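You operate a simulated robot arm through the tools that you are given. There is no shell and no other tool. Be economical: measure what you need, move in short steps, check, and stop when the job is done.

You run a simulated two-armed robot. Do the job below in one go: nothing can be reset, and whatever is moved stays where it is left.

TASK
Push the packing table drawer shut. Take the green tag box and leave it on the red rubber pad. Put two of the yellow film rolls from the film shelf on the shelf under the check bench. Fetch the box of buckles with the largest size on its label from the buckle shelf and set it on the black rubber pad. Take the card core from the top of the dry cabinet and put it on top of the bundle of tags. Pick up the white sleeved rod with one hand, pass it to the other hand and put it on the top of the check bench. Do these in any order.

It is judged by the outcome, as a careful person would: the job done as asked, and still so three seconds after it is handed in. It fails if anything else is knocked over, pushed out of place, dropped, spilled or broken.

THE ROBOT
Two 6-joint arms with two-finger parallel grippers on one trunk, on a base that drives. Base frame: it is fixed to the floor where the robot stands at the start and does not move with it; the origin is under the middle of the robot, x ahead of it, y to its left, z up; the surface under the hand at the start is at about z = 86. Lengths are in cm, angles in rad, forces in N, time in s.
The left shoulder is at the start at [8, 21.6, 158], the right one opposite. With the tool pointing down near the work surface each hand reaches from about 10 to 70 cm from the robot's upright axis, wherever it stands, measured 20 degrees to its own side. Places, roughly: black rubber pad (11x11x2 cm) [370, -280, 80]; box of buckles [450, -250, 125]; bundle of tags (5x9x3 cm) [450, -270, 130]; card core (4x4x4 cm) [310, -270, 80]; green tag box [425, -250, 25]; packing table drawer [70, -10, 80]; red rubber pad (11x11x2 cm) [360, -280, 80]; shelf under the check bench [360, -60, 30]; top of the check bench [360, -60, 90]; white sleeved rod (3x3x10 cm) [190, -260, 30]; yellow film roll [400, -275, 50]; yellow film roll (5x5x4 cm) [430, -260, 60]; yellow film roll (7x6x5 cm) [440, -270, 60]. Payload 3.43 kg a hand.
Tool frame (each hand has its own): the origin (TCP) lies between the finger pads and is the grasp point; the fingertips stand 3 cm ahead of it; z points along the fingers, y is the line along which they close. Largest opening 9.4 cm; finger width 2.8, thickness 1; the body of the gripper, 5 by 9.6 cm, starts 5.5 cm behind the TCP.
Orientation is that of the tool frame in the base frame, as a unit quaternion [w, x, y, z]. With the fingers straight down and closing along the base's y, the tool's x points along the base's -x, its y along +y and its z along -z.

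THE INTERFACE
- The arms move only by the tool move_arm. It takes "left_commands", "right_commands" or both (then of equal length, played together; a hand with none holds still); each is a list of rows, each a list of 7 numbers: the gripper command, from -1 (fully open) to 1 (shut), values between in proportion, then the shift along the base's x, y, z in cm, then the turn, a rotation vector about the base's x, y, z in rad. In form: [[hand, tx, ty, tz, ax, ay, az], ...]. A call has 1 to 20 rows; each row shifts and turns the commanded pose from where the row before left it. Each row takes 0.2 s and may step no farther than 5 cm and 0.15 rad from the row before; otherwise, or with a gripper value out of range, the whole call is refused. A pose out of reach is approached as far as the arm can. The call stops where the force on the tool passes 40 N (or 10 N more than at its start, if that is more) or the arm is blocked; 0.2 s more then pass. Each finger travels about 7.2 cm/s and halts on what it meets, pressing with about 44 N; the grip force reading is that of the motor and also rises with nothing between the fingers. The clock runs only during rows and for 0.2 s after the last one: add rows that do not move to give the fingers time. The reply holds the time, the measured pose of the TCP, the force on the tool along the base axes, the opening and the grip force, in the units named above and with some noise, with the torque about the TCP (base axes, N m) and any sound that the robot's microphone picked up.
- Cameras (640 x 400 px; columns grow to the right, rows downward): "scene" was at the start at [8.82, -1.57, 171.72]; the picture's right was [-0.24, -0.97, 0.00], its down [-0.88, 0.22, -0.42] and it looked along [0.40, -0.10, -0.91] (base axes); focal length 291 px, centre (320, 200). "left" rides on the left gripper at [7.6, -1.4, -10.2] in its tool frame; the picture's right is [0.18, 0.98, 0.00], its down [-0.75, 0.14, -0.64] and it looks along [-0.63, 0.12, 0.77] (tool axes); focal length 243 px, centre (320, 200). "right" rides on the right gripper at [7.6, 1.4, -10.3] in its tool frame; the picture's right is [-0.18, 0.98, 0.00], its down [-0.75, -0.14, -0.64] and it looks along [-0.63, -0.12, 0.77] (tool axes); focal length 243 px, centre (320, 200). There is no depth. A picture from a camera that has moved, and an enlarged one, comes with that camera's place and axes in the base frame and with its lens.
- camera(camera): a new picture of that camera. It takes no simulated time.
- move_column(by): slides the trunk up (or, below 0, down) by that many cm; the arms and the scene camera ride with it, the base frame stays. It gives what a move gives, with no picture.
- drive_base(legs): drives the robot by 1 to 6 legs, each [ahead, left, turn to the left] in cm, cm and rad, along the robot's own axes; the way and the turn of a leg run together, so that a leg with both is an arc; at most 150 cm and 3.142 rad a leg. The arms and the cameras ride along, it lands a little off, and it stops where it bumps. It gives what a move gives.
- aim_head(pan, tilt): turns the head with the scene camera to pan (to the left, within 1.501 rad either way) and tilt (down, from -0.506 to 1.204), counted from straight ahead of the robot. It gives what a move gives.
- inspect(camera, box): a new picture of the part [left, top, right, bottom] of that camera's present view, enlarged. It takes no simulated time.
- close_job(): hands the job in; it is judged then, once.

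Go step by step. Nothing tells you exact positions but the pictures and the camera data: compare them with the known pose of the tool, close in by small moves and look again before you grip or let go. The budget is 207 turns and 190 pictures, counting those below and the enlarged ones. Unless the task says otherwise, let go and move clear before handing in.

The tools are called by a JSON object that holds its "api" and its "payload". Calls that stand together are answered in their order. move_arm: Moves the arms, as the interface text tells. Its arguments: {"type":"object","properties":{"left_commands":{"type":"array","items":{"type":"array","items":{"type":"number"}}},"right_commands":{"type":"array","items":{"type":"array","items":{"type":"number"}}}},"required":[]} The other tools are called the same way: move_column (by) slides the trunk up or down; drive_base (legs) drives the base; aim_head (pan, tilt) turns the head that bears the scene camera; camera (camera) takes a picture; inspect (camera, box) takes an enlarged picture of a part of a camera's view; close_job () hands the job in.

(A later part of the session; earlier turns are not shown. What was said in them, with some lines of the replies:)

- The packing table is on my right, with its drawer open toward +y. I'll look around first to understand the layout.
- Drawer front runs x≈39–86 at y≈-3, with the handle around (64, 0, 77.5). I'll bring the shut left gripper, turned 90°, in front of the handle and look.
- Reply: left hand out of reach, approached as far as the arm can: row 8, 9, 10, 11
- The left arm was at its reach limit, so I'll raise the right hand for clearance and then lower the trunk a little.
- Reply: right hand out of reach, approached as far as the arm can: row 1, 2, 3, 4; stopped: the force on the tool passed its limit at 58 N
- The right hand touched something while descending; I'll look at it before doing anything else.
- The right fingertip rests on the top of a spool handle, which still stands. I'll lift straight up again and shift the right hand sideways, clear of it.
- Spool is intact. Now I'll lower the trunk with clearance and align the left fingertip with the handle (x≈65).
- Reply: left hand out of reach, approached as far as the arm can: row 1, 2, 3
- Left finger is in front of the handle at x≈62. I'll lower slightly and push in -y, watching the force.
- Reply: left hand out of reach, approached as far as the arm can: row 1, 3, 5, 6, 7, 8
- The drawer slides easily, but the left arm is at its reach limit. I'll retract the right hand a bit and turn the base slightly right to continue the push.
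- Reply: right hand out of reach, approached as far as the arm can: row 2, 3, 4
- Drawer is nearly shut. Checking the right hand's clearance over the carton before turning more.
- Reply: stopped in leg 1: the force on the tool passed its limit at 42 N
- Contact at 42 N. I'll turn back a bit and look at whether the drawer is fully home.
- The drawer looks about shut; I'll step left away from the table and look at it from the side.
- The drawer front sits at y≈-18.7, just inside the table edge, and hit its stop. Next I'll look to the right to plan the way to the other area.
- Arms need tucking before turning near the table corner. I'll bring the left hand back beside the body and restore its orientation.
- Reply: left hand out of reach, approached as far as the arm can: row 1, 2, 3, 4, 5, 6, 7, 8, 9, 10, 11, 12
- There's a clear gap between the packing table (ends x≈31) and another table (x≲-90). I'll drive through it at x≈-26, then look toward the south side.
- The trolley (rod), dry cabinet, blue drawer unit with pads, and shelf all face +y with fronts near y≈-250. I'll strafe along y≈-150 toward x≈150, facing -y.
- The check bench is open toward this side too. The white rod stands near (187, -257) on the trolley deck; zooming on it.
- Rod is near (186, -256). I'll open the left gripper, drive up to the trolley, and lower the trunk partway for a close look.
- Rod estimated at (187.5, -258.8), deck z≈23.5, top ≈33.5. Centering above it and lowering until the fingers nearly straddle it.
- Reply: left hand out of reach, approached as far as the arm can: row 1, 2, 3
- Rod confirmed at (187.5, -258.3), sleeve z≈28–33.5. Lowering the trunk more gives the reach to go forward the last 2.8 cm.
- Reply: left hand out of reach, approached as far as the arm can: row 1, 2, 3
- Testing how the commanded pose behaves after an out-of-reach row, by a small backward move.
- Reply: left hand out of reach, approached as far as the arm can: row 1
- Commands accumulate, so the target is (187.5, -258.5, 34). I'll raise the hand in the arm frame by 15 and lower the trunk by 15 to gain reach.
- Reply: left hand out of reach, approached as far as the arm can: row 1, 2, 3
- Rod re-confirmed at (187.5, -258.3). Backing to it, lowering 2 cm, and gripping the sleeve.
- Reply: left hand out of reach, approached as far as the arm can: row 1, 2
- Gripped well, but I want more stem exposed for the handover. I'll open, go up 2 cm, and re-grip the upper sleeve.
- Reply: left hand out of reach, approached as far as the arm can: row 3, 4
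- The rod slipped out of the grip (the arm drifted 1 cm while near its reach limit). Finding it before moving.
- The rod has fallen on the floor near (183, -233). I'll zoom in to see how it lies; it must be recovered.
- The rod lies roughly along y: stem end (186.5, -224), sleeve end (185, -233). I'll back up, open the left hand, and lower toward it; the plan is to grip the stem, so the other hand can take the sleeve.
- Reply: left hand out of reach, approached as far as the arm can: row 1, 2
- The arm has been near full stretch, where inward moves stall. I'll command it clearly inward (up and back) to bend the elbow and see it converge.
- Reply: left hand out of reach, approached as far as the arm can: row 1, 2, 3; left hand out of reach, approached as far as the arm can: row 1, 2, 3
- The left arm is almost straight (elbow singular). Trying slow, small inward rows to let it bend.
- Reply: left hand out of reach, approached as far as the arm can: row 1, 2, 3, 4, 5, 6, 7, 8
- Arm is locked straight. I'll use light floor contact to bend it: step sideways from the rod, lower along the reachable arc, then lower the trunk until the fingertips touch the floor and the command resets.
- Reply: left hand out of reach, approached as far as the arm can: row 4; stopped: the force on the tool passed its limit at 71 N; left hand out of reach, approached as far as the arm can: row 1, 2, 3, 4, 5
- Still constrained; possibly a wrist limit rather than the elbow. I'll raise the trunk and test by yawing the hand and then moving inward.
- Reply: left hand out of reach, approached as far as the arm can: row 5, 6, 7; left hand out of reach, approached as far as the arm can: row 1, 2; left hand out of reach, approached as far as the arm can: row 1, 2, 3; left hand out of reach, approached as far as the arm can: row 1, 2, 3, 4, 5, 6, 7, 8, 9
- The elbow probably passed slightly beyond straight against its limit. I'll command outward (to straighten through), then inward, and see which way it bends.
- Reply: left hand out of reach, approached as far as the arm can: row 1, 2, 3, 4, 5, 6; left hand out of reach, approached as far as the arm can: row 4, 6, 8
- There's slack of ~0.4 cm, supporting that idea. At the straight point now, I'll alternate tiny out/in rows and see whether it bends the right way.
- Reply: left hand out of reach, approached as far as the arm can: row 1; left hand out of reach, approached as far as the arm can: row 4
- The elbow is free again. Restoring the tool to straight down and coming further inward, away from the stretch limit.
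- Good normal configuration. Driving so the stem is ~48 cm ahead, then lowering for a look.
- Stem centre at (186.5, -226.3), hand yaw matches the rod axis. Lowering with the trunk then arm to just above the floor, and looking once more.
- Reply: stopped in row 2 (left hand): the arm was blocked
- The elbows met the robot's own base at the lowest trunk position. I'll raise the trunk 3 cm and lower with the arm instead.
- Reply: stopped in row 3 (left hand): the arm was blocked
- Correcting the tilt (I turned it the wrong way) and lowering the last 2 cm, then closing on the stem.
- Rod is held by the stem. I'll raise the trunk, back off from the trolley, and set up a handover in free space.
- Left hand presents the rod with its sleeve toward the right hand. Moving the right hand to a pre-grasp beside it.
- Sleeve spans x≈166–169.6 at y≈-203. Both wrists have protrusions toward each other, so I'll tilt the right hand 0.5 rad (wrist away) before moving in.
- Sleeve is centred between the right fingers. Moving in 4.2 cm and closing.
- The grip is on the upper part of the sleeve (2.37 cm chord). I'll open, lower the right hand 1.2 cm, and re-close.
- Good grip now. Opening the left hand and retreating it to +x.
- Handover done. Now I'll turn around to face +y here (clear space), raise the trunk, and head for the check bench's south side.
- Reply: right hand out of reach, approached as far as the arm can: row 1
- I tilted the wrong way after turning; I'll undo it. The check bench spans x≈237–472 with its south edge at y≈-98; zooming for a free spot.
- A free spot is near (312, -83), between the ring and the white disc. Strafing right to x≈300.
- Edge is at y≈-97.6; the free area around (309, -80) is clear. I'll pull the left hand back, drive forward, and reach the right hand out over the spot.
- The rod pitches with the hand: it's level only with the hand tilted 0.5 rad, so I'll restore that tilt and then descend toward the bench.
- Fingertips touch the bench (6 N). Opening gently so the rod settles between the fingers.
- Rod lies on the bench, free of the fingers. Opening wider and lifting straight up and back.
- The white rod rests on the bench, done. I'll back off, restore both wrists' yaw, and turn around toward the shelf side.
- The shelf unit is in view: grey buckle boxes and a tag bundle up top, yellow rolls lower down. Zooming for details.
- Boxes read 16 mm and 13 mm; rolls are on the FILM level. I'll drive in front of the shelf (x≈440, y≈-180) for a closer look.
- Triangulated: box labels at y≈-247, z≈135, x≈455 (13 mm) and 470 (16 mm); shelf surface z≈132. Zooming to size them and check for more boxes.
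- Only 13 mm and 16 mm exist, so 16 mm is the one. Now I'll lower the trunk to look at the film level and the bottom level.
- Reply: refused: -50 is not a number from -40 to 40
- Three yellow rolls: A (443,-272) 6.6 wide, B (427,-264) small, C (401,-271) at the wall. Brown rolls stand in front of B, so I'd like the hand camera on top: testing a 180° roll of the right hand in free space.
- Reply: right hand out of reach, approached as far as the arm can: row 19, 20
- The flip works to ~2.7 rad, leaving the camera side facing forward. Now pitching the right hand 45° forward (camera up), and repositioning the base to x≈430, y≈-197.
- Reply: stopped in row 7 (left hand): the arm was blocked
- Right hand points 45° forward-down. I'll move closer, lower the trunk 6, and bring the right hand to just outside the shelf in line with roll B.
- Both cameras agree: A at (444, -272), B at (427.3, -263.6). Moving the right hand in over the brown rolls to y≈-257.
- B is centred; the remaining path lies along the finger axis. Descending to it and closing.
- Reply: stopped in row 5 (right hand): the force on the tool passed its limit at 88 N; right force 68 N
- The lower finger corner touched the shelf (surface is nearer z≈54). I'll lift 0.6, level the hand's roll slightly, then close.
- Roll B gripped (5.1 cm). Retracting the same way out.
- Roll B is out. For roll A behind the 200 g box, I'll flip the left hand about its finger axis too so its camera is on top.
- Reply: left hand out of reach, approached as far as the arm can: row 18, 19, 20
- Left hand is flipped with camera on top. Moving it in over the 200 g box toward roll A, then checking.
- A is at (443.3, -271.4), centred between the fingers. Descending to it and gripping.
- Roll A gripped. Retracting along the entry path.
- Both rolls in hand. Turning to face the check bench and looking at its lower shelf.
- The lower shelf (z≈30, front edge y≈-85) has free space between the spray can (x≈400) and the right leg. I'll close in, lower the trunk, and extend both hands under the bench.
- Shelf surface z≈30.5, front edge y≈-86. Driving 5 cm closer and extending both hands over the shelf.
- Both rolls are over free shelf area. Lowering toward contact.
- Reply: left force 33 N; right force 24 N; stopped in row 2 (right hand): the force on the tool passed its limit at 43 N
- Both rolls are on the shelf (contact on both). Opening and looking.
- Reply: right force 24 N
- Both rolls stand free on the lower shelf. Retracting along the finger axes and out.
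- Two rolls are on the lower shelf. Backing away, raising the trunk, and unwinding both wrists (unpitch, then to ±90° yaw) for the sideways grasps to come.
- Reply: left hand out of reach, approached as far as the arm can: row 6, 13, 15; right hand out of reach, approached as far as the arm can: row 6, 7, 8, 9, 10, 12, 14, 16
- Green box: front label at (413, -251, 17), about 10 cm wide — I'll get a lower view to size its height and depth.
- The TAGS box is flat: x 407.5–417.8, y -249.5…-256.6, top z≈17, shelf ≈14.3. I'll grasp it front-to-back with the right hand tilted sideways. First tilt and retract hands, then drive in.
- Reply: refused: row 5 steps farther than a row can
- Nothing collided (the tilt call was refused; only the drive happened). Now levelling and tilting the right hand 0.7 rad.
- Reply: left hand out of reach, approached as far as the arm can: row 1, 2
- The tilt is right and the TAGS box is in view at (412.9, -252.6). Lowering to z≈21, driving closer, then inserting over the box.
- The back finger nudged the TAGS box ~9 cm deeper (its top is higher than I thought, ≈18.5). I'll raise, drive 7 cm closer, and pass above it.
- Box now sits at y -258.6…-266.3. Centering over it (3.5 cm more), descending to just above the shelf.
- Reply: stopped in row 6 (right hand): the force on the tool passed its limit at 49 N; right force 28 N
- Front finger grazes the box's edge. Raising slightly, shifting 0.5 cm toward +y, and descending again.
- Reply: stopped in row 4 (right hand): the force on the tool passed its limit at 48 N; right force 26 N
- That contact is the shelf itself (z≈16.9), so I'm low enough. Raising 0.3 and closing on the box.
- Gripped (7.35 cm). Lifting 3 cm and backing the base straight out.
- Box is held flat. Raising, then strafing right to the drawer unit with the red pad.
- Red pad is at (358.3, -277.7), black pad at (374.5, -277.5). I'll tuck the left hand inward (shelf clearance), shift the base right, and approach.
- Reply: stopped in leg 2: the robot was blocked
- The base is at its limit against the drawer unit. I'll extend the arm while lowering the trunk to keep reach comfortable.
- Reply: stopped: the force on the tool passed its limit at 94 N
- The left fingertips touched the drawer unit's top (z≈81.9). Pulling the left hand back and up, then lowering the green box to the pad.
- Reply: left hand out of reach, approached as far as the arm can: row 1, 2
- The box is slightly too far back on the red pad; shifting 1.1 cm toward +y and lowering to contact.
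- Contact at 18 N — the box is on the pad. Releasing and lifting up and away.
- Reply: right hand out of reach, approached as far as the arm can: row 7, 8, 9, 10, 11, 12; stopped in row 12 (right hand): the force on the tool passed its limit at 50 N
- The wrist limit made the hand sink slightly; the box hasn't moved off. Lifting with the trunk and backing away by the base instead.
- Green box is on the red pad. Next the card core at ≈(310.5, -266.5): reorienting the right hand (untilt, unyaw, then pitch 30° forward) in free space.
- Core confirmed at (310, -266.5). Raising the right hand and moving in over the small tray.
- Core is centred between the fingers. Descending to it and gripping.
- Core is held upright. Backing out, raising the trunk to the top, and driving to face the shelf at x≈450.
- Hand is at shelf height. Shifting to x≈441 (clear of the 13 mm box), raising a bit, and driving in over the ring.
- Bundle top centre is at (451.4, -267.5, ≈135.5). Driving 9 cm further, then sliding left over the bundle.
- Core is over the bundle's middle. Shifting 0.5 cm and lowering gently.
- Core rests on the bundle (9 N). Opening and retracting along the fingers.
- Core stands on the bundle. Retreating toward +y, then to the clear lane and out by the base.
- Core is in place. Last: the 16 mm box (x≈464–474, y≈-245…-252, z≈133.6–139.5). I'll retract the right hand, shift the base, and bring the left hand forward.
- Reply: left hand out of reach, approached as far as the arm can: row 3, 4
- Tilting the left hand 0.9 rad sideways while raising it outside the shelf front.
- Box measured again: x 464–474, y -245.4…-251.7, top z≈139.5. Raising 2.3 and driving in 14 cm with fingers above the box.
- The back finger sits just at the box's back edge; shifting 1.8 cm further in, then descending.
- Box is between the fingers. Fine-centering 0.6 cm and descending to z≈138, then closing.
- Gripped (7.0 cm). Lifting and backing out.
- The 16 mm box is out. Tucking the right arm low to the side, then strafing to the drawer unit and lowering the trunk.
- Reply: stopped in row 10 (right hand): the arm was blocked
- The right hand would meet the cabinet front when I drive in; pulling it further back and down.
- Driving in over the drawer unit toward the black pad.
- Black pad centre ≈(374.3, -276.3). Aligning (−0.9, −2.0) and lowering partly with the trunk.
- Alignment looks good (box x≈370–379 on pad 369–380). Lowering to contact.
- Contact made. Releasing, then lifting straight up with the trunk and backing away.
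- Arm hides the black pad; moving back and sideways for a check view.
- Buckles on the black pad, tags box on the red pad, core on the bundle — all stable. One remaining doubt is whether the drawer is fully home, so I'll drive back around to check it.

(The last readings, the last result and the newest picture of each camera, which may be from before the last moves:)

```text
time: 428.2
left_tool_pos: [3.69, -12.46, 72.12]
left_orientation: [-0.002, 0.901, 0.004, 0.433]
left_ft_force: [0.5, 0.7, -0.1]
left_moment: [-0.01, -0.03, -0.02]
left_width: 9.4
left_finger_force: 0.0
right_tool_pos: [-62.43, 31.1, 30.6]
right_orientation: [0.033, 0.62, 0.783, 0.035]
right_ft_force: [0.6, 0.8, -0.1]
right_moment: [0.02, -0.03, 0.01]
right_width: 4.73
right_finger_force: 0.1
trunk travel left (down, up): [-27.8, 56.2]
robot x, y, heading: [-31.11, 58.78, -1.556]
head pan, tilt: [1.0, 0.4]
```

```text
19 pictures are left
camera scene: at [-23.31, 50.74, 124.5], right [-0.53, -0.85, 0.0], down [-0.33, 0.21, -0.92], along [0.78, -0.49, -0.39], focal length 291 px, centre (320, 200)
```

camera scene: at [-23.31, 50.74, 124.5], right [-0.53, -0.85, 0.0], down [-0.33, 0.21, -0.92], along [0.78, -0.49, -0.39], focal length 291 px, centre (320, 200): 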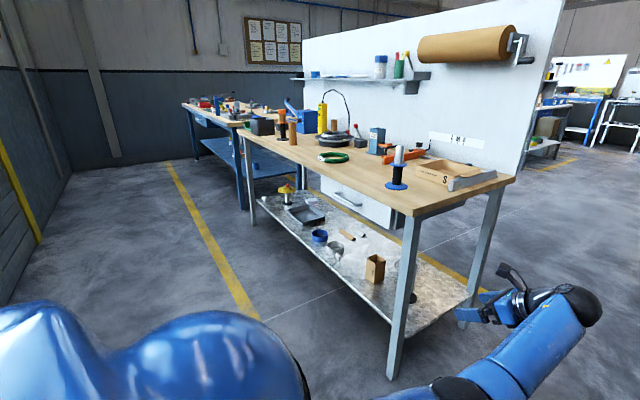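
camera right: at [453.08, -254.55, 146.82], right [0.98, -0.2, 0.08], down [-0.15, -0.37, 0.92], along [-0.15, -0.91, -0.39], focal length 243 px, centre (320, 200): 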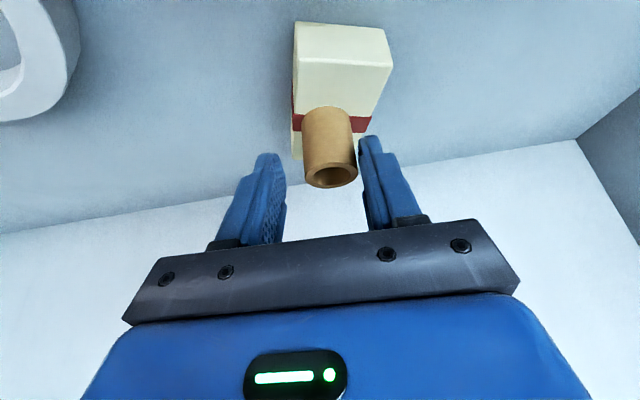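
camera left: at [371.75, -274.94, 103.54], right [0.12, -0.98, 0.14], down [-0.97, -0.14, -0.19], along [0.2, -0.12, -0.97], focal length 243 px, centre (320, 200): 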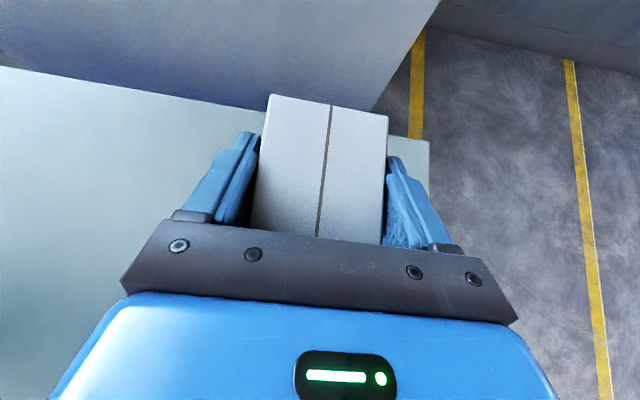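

{"api": "inspect", "payload": {"camera": "scene", "box": [300, 160, 440, 250]}}

```text
4.44 times, centred on (370, 205) of scene
camera zoom: at [-23.31, 50.74, 124.5], right [-0.53, -0.85, 0.0], down [-0.33, 0.21, -0.92], along [0.78, -0.49, -0.39], focal length 1293 px, centre (98, 178)
```

zoom: 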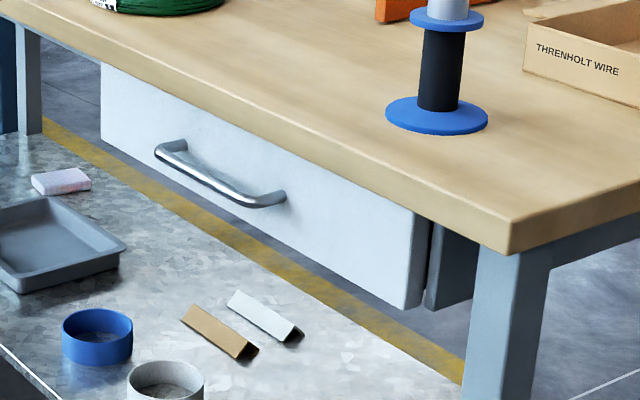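

{"api": "inspect", "payload": {"camera": "scene", "box": [375, 195, 420, 235]}}

```text
10.00 times, centred on (398, 215) of scene
camera zoom: at [-23.31, 50.74, 124.5], right [-0.53, -0.85, 0.0], down [-0.33, 0.21, -0.92], along [0.78, -0.49, -0.39], focal length 2909 px, centre (-455, 50)
```

zoom: 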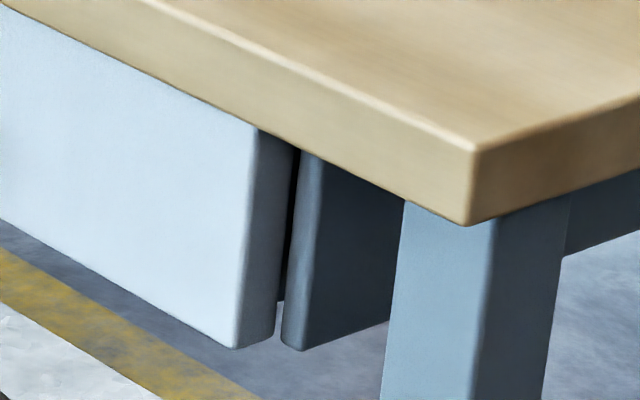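

The drawer front looks flush within about half a centimetre of its carcass. For certainty I'll give the handle one firm, square push with a shut forward-pointing left gripper.

{"api": "move_arm", "payload": {"left_commands": [[1, 0, 1.2, 0, 0, 0, -0.143], [1, 0, 1.2, 0, 0, 0, -0.143], [1, 0, 1.2, 0, 0, 0, -0.143], [1, 0, 1.2, 0, 0, 0, -0.143], [1, 0, 1.2, 0, 0, 0, -0.143], [1, 0, 1.2, 0, 0, 0, -0.143], [1, 0, 1.2, 0, 0, 0, -0.143], [1, 0, 1.2, 0, 0, 0, -0.143], [1, 0, 1.2, 0, 0, 0, -0.143], [1, 0, 1.2, 0, 0, 0, -0.143], [1, 0, 1.2, 0, 0, 0, -0.143], [1, 0, 0.5, 0, -0.13, 0, 0], [1, 0, 0.5, 0, -0.13, 0, 0], [1, 0, 0.5, 0, -0.13, 0, 0], [1, 0, 0.5, 0, -0.13, 0, 0]]}}

{"api": "drive_base", "payload": {"legs": [[0, 62, 0]]}}

{"api": "aim_head", "payload": {"pan": 0.4, "tilt": 0.7}}

{"api": "camera", "payload": {"camera": "scene"}}

```text
time: 431.4
left_tool_pos: [-7.88, -0.01, 70.02]
left_orientation: [0.461, 0.589, -0.478, 0.46]
left_ft_force: [1.4, -0.1, -0.3]
left_moment: [-0.03, 0.01, 0.0]
left_width: 0.0
left_finger_force: 33.4
left hand out of reach, approached as far as the arm can: row 9, 10, 11
right_tool_pos: [-62.52, 31.14, 30.48]
right_orientation: [0.033, 0.62, 0.783, 0.035]
right_ft_force: [-0.1, 0.0, -1.1]
right_moment: [-0.02, -0.01, -0.01]
right_width: 4.68
right_finger_force: 0.1
trunk travel left (down, up): [-27.8, 56.2]
robot x, y, heading: [-31.22, 58.71, -1.55]
head pan, tilt: [1.0, 0.4]
```

```text
time: 434.9
left_tool_pos: [53.65, 0.77, 70.08]
left_orientation: [0.461, 0.588, -0.48, 0.459]
left_ft_force: [0.1, 0.4, 0.2]
left_moment: [0.0, -0.02, 0.01]
left_width: 0.0
left_finger_force: 33.7
right_tool_pos: [-0.74, 32.01, 30.58]
right_orientation: [0.033, 0.622, 0.782, 0.034]
right_ft_force: [0.1, -0.3, 0.7]
right_moment: [0.01, 0.01, -0.01]
right_width: 4.69
right_finger_force: 0.0
trunk travel left (down, up): [-27.8, 56.2]
robot x, y, heading: [30.5, 59.64, -1.554]
head pan, tilt: [1.0, 0.4]
```

```text
time: 435.9
left_tool_pos: [53.57, 0.67, 70.05]
left_orientation: [0.461, 0.589, -0.479, 0.46]
left_ft_force: [0.3, 0.5, -0.2]
left_moment: [0.02, -0.01, 0.01]
left_width: 0.0
left_finger_force: 33.1
right_tool_pos: [-0.79, 32.03, 30.55]
right_orientation: [0.033, 0.622, 0.782, 0.035]
right_ft_force: [-0.3, -0.9, 0.0]
right_moment: [-0.04, -0.02, -0.01]
right_width: 4.71
right_finger_force: 0.0
trunk travel left (down, up): [-27.8, 56.2]
robot x, y, heading: [30.26, 59.54, -1.562]
head pan, tilt: [0.4, 0.7]
```

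```text
16 pictures are left
camera scene: at [33.9, 48.65, 121.82], right [-0.92, -0.4, 0.0], down [-0.26, 0.59, -0.77], along [0.31, -0.7, -0.64], focal length 291 px, centre (320, 200)
```

scene: 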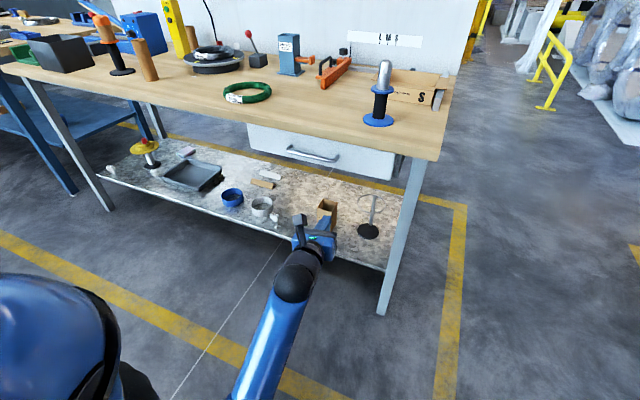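

Handle centre is at (64.4, -15.5, 79). Aligning the shut fingertips with it.

{"api": "drive_base", "payload": {"legs": [[0, 10.5, 0]]}}

{"api": "move_arm", "payload": {"left_commands": [[1, 0, -1, 2, 0, 0, 0], [1, 0, -1, 2, 0, 0, 0], [1, 0, -1, 2, 0, 0, 0], [1, 0, -1, 2, 0, 0, 0], [1, 0, -1, 1, 0, 0, 0]]}}

{"api": "inspect", "payload": {"camera": "scene", "box": [230, 80, 430, 260]}}

```text
time: 437.1
left_tool_pos: [64.17, 0.76, 70.04]
left_orientation: [0.461, 0.589, -0.48, 0.458]
left_ft_force: [-0.9, -0.6, -0.6]
left_moment: [-0.04, -0.03, -0.03]
left_width: 0.0
left_finger_force: 33.0
right_tool_pos: [9.82, 32.12, 30.52]
right_orientation: [0.033, 0.622, 0.781, 0.033]
right_ft_force: [0.4, -0.5, 0.0]
right_moment: [0.05, 0.02, 0.03]
right_width: 4.68
right_finger_force: 0.0
trunk travel left (down, up): [-27.8, 56.2]
robot x, y, heading: [40.82, 59.76, -1.562]
head pan, tilt: [0.4, 0.7]
```

```text
time: 438.2
left_tool_pos: [64.21, -4.38, 79.25]
left_orientation: [0.461, 0.588, -0.48, 0.459]
left_ft_force: [0.4, -0.7, -0.1]
left_moment: [0.01, -0.02, -0.01]
left_width: 0.03
left_finger_force: 32.5
right_tool_pos: [9.64, 32.12, 30.55]
right_orientation: [0.033, 0.623, 0.781, 0.035]
right_ft_force: [0.7, 0.0, 0.1]
right_moment: [-0.01, 0.0, 0.01]
right_width: 4.73
right_finger_force: 0.1
trunk travel left (down, up): [-27.8, 56.2]
robot x, y, heading: [40.89, 59.78, -1.562]
head pan, tilt: [0.4, 0.7]
```

```text
2.22 times, centred on (330, 170) of scene
camera zoom: at [44.4, 48.73, 121.82], right [-0.92, -0.4, 0.0], down [-0.26, 0.59, -0.76], along [0.3, -0.7, -0.64], focal length 646 px, centre (298, 267)
```

zoom: 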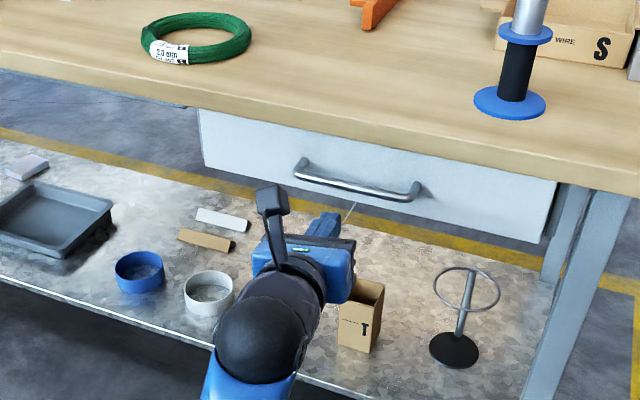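

Fingertips are aligned with the handle. Pushing slowly until firm contact.

{"api": "drive_base", "payload": {"legs": [[5, 0, 0]]}}

{"api": "move_arm", "payload": {"left_commands": [[1, 0, -0.6, 0, 0, 0, 0], [1, 0, -0.6, 0, 0, 0, 0], [1, 0, -0.6, 0, 0, 0, 0], [1, 0, -0.6, 0, 0, 0, 0], [1, 0, -0.6, 0, 0, 0, 0], [1, 0, -0.6, 0, 0, 0, 0], [1, 0, -0.6, 0, 0, 0, 0], [1, 0, -0.6, 0, 0, 0, 0], [1, 0, -0.6, 0, 0, 0, 0], [1, 0, -0.6, 0, 0, 0, 0]]}}

{"api": "inspect", "payload": {"camera": "scene", "box": [230, 80, 430, 260]}}

```text
time: 439.2
left_tool_pos: [64.28, -9.71, 79.07]
left_orientation: [0.461, 0.588, -0.481, 0.459]
left_ft_force: [-0.2, -0.4, -0.3]
left_moment: [0.0, 0.0, 0.01]
left_width: 0.01
left_finger_force: 32.7
right_tool_pos: [9.62, 26.93, 30.48]
right_orientation: [0.032, 0.622, 0.782, 0.035]
right_ft_force: [0.4, 0.3, -0.2]
right_moment: [-0.01, 0.02, 0.0]
right_width: 4.68
right_finger_force: 0.1
trunk travel left (down, up): [-27.8, 56.2]
robot x, y, heading: [41.3, 54.9, -1.563]
head pan, tilt: [0.4, 0.7]
```

```text
time: 440.5
left_tool_pos: [64.18, -12.26, 78.96]
left_orientation: [0.461, 0.589, -0.48, 0.458]
left_ft_force: [-2.0, 21.0, 2.7]
left_moment: [0.12, 0.03, -0.22]
left_width: 0.0
left_finger_force: 33.2
right_tool_pos: [9.7, 27.32, 30.62]
right_orientation: [0.034, 0.621, 0.782, 0.034]
right_ft_force: [0.0, 0.1, -0.6]
right_moment: [-0.01, -0.05, 0.01]
right_width: 4.71
right_finger_force: 0.1
trunk travel left (down, up): [-27.8, 56.2]
robot x, y, heading: [41.18, 54.71, -1.562]
head pan, tilt: [0.4, 0.7]
stopped in row 6 (left hand): the force on the tool passed its limit at 50 N (the readings are from after the stop); the commanded pose is now the measured one
```

```text
2.22 times, centred on (330, 170) of scene
camera zoom: at [44.38, 44.15, 121.86], right [-0.92, -0.4, 0.0], down [-0.26, 0.59, -0.77], along [0.31, -0.7, -0.64], focal length 646 px, centre (298, 267)
```

zoom: 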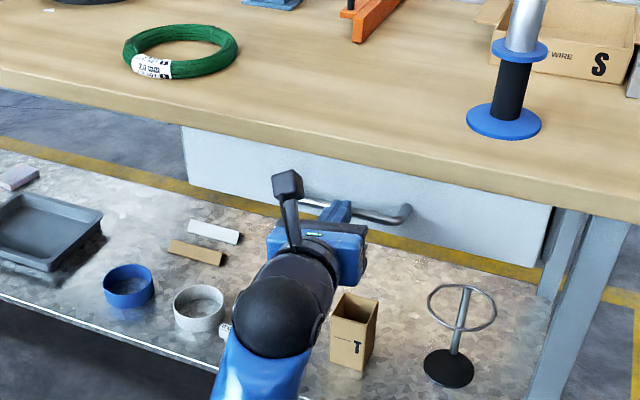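

The handle met a hard stop at once (50 N at y≈-15.2), so the drawer is fully shut. Backing clear.

{"api": "drive_base", "payload": {"legs": [[-15, 0, 0]]}}

{"api": "camera", "payload": {"camera": "scene"}}

```text
time: 441.9
left_tool_pos: [64.18, 2.54, 78.74]
left_orientation: [0.459, 0.591, -0.481, 0.458]
left_ft_force: [0.4, -0.1, 0.5]
left_moment: [0.02, -0.03, 0.02]
left_width: 0.02
left_finger_force: 32.2
right_tool_pos: [9.58, 41.86, 30.62]
right_orientation: [0.033, 0.62, 0.783, 0.036]
right_ft_force: [0.6, -0.6, -0.4]
right_moment: [-0.01, -0.02, -0.02]
right_width: 4.69
right_finger_force: 0.0
trunk travel left (down, up): [-27.8, 56.2]
robot x, y, heading: [40.65, 69.66, -1.552]
head pan, tilt: [0.4, 0.7]
```

```text
13 pictures are left
camera scene: at [44.3, 58.72, 121.83], right [-0.92, -0.4, 0.0], down [-0.26, 0.59, -0.77], along [0.31, -0.7, -0.64], focal length 291 px, centre (320, 200)
```

scene: 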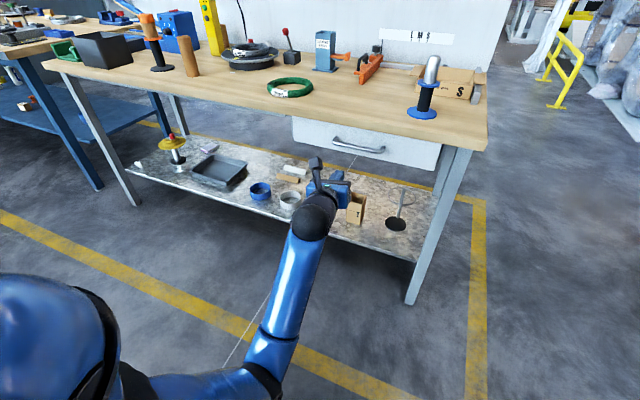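

The drawer is shut, everything is placed and both hands are clear, so I'm handing in.

{"api": "close_job", "payload": {}}

```text
The job is handed in.
```

All six tasks are done and handed in, but the white rod slipped to the floor during pick-up. I recovered it, handed it from the left hand to the right, and laid it on its side on the check bench top.

- **Drawer:** shut. A second push on the handle met a hard stop at once.
- **Green tag box:** on the red pad. My finger pushed it about 9 cm deeper on its shelf before I gripped it.
- **Yellow film rolls:** two stand on the shelf under the check bench.
- **Buckles:** the 16 mm box is on the black pad; the only other box was 13 mm.
- **Card core:** standing on top of the bundle of tags.

Early on, the right hand also pressed down on the standing spool on the packing table; it stayed upright.
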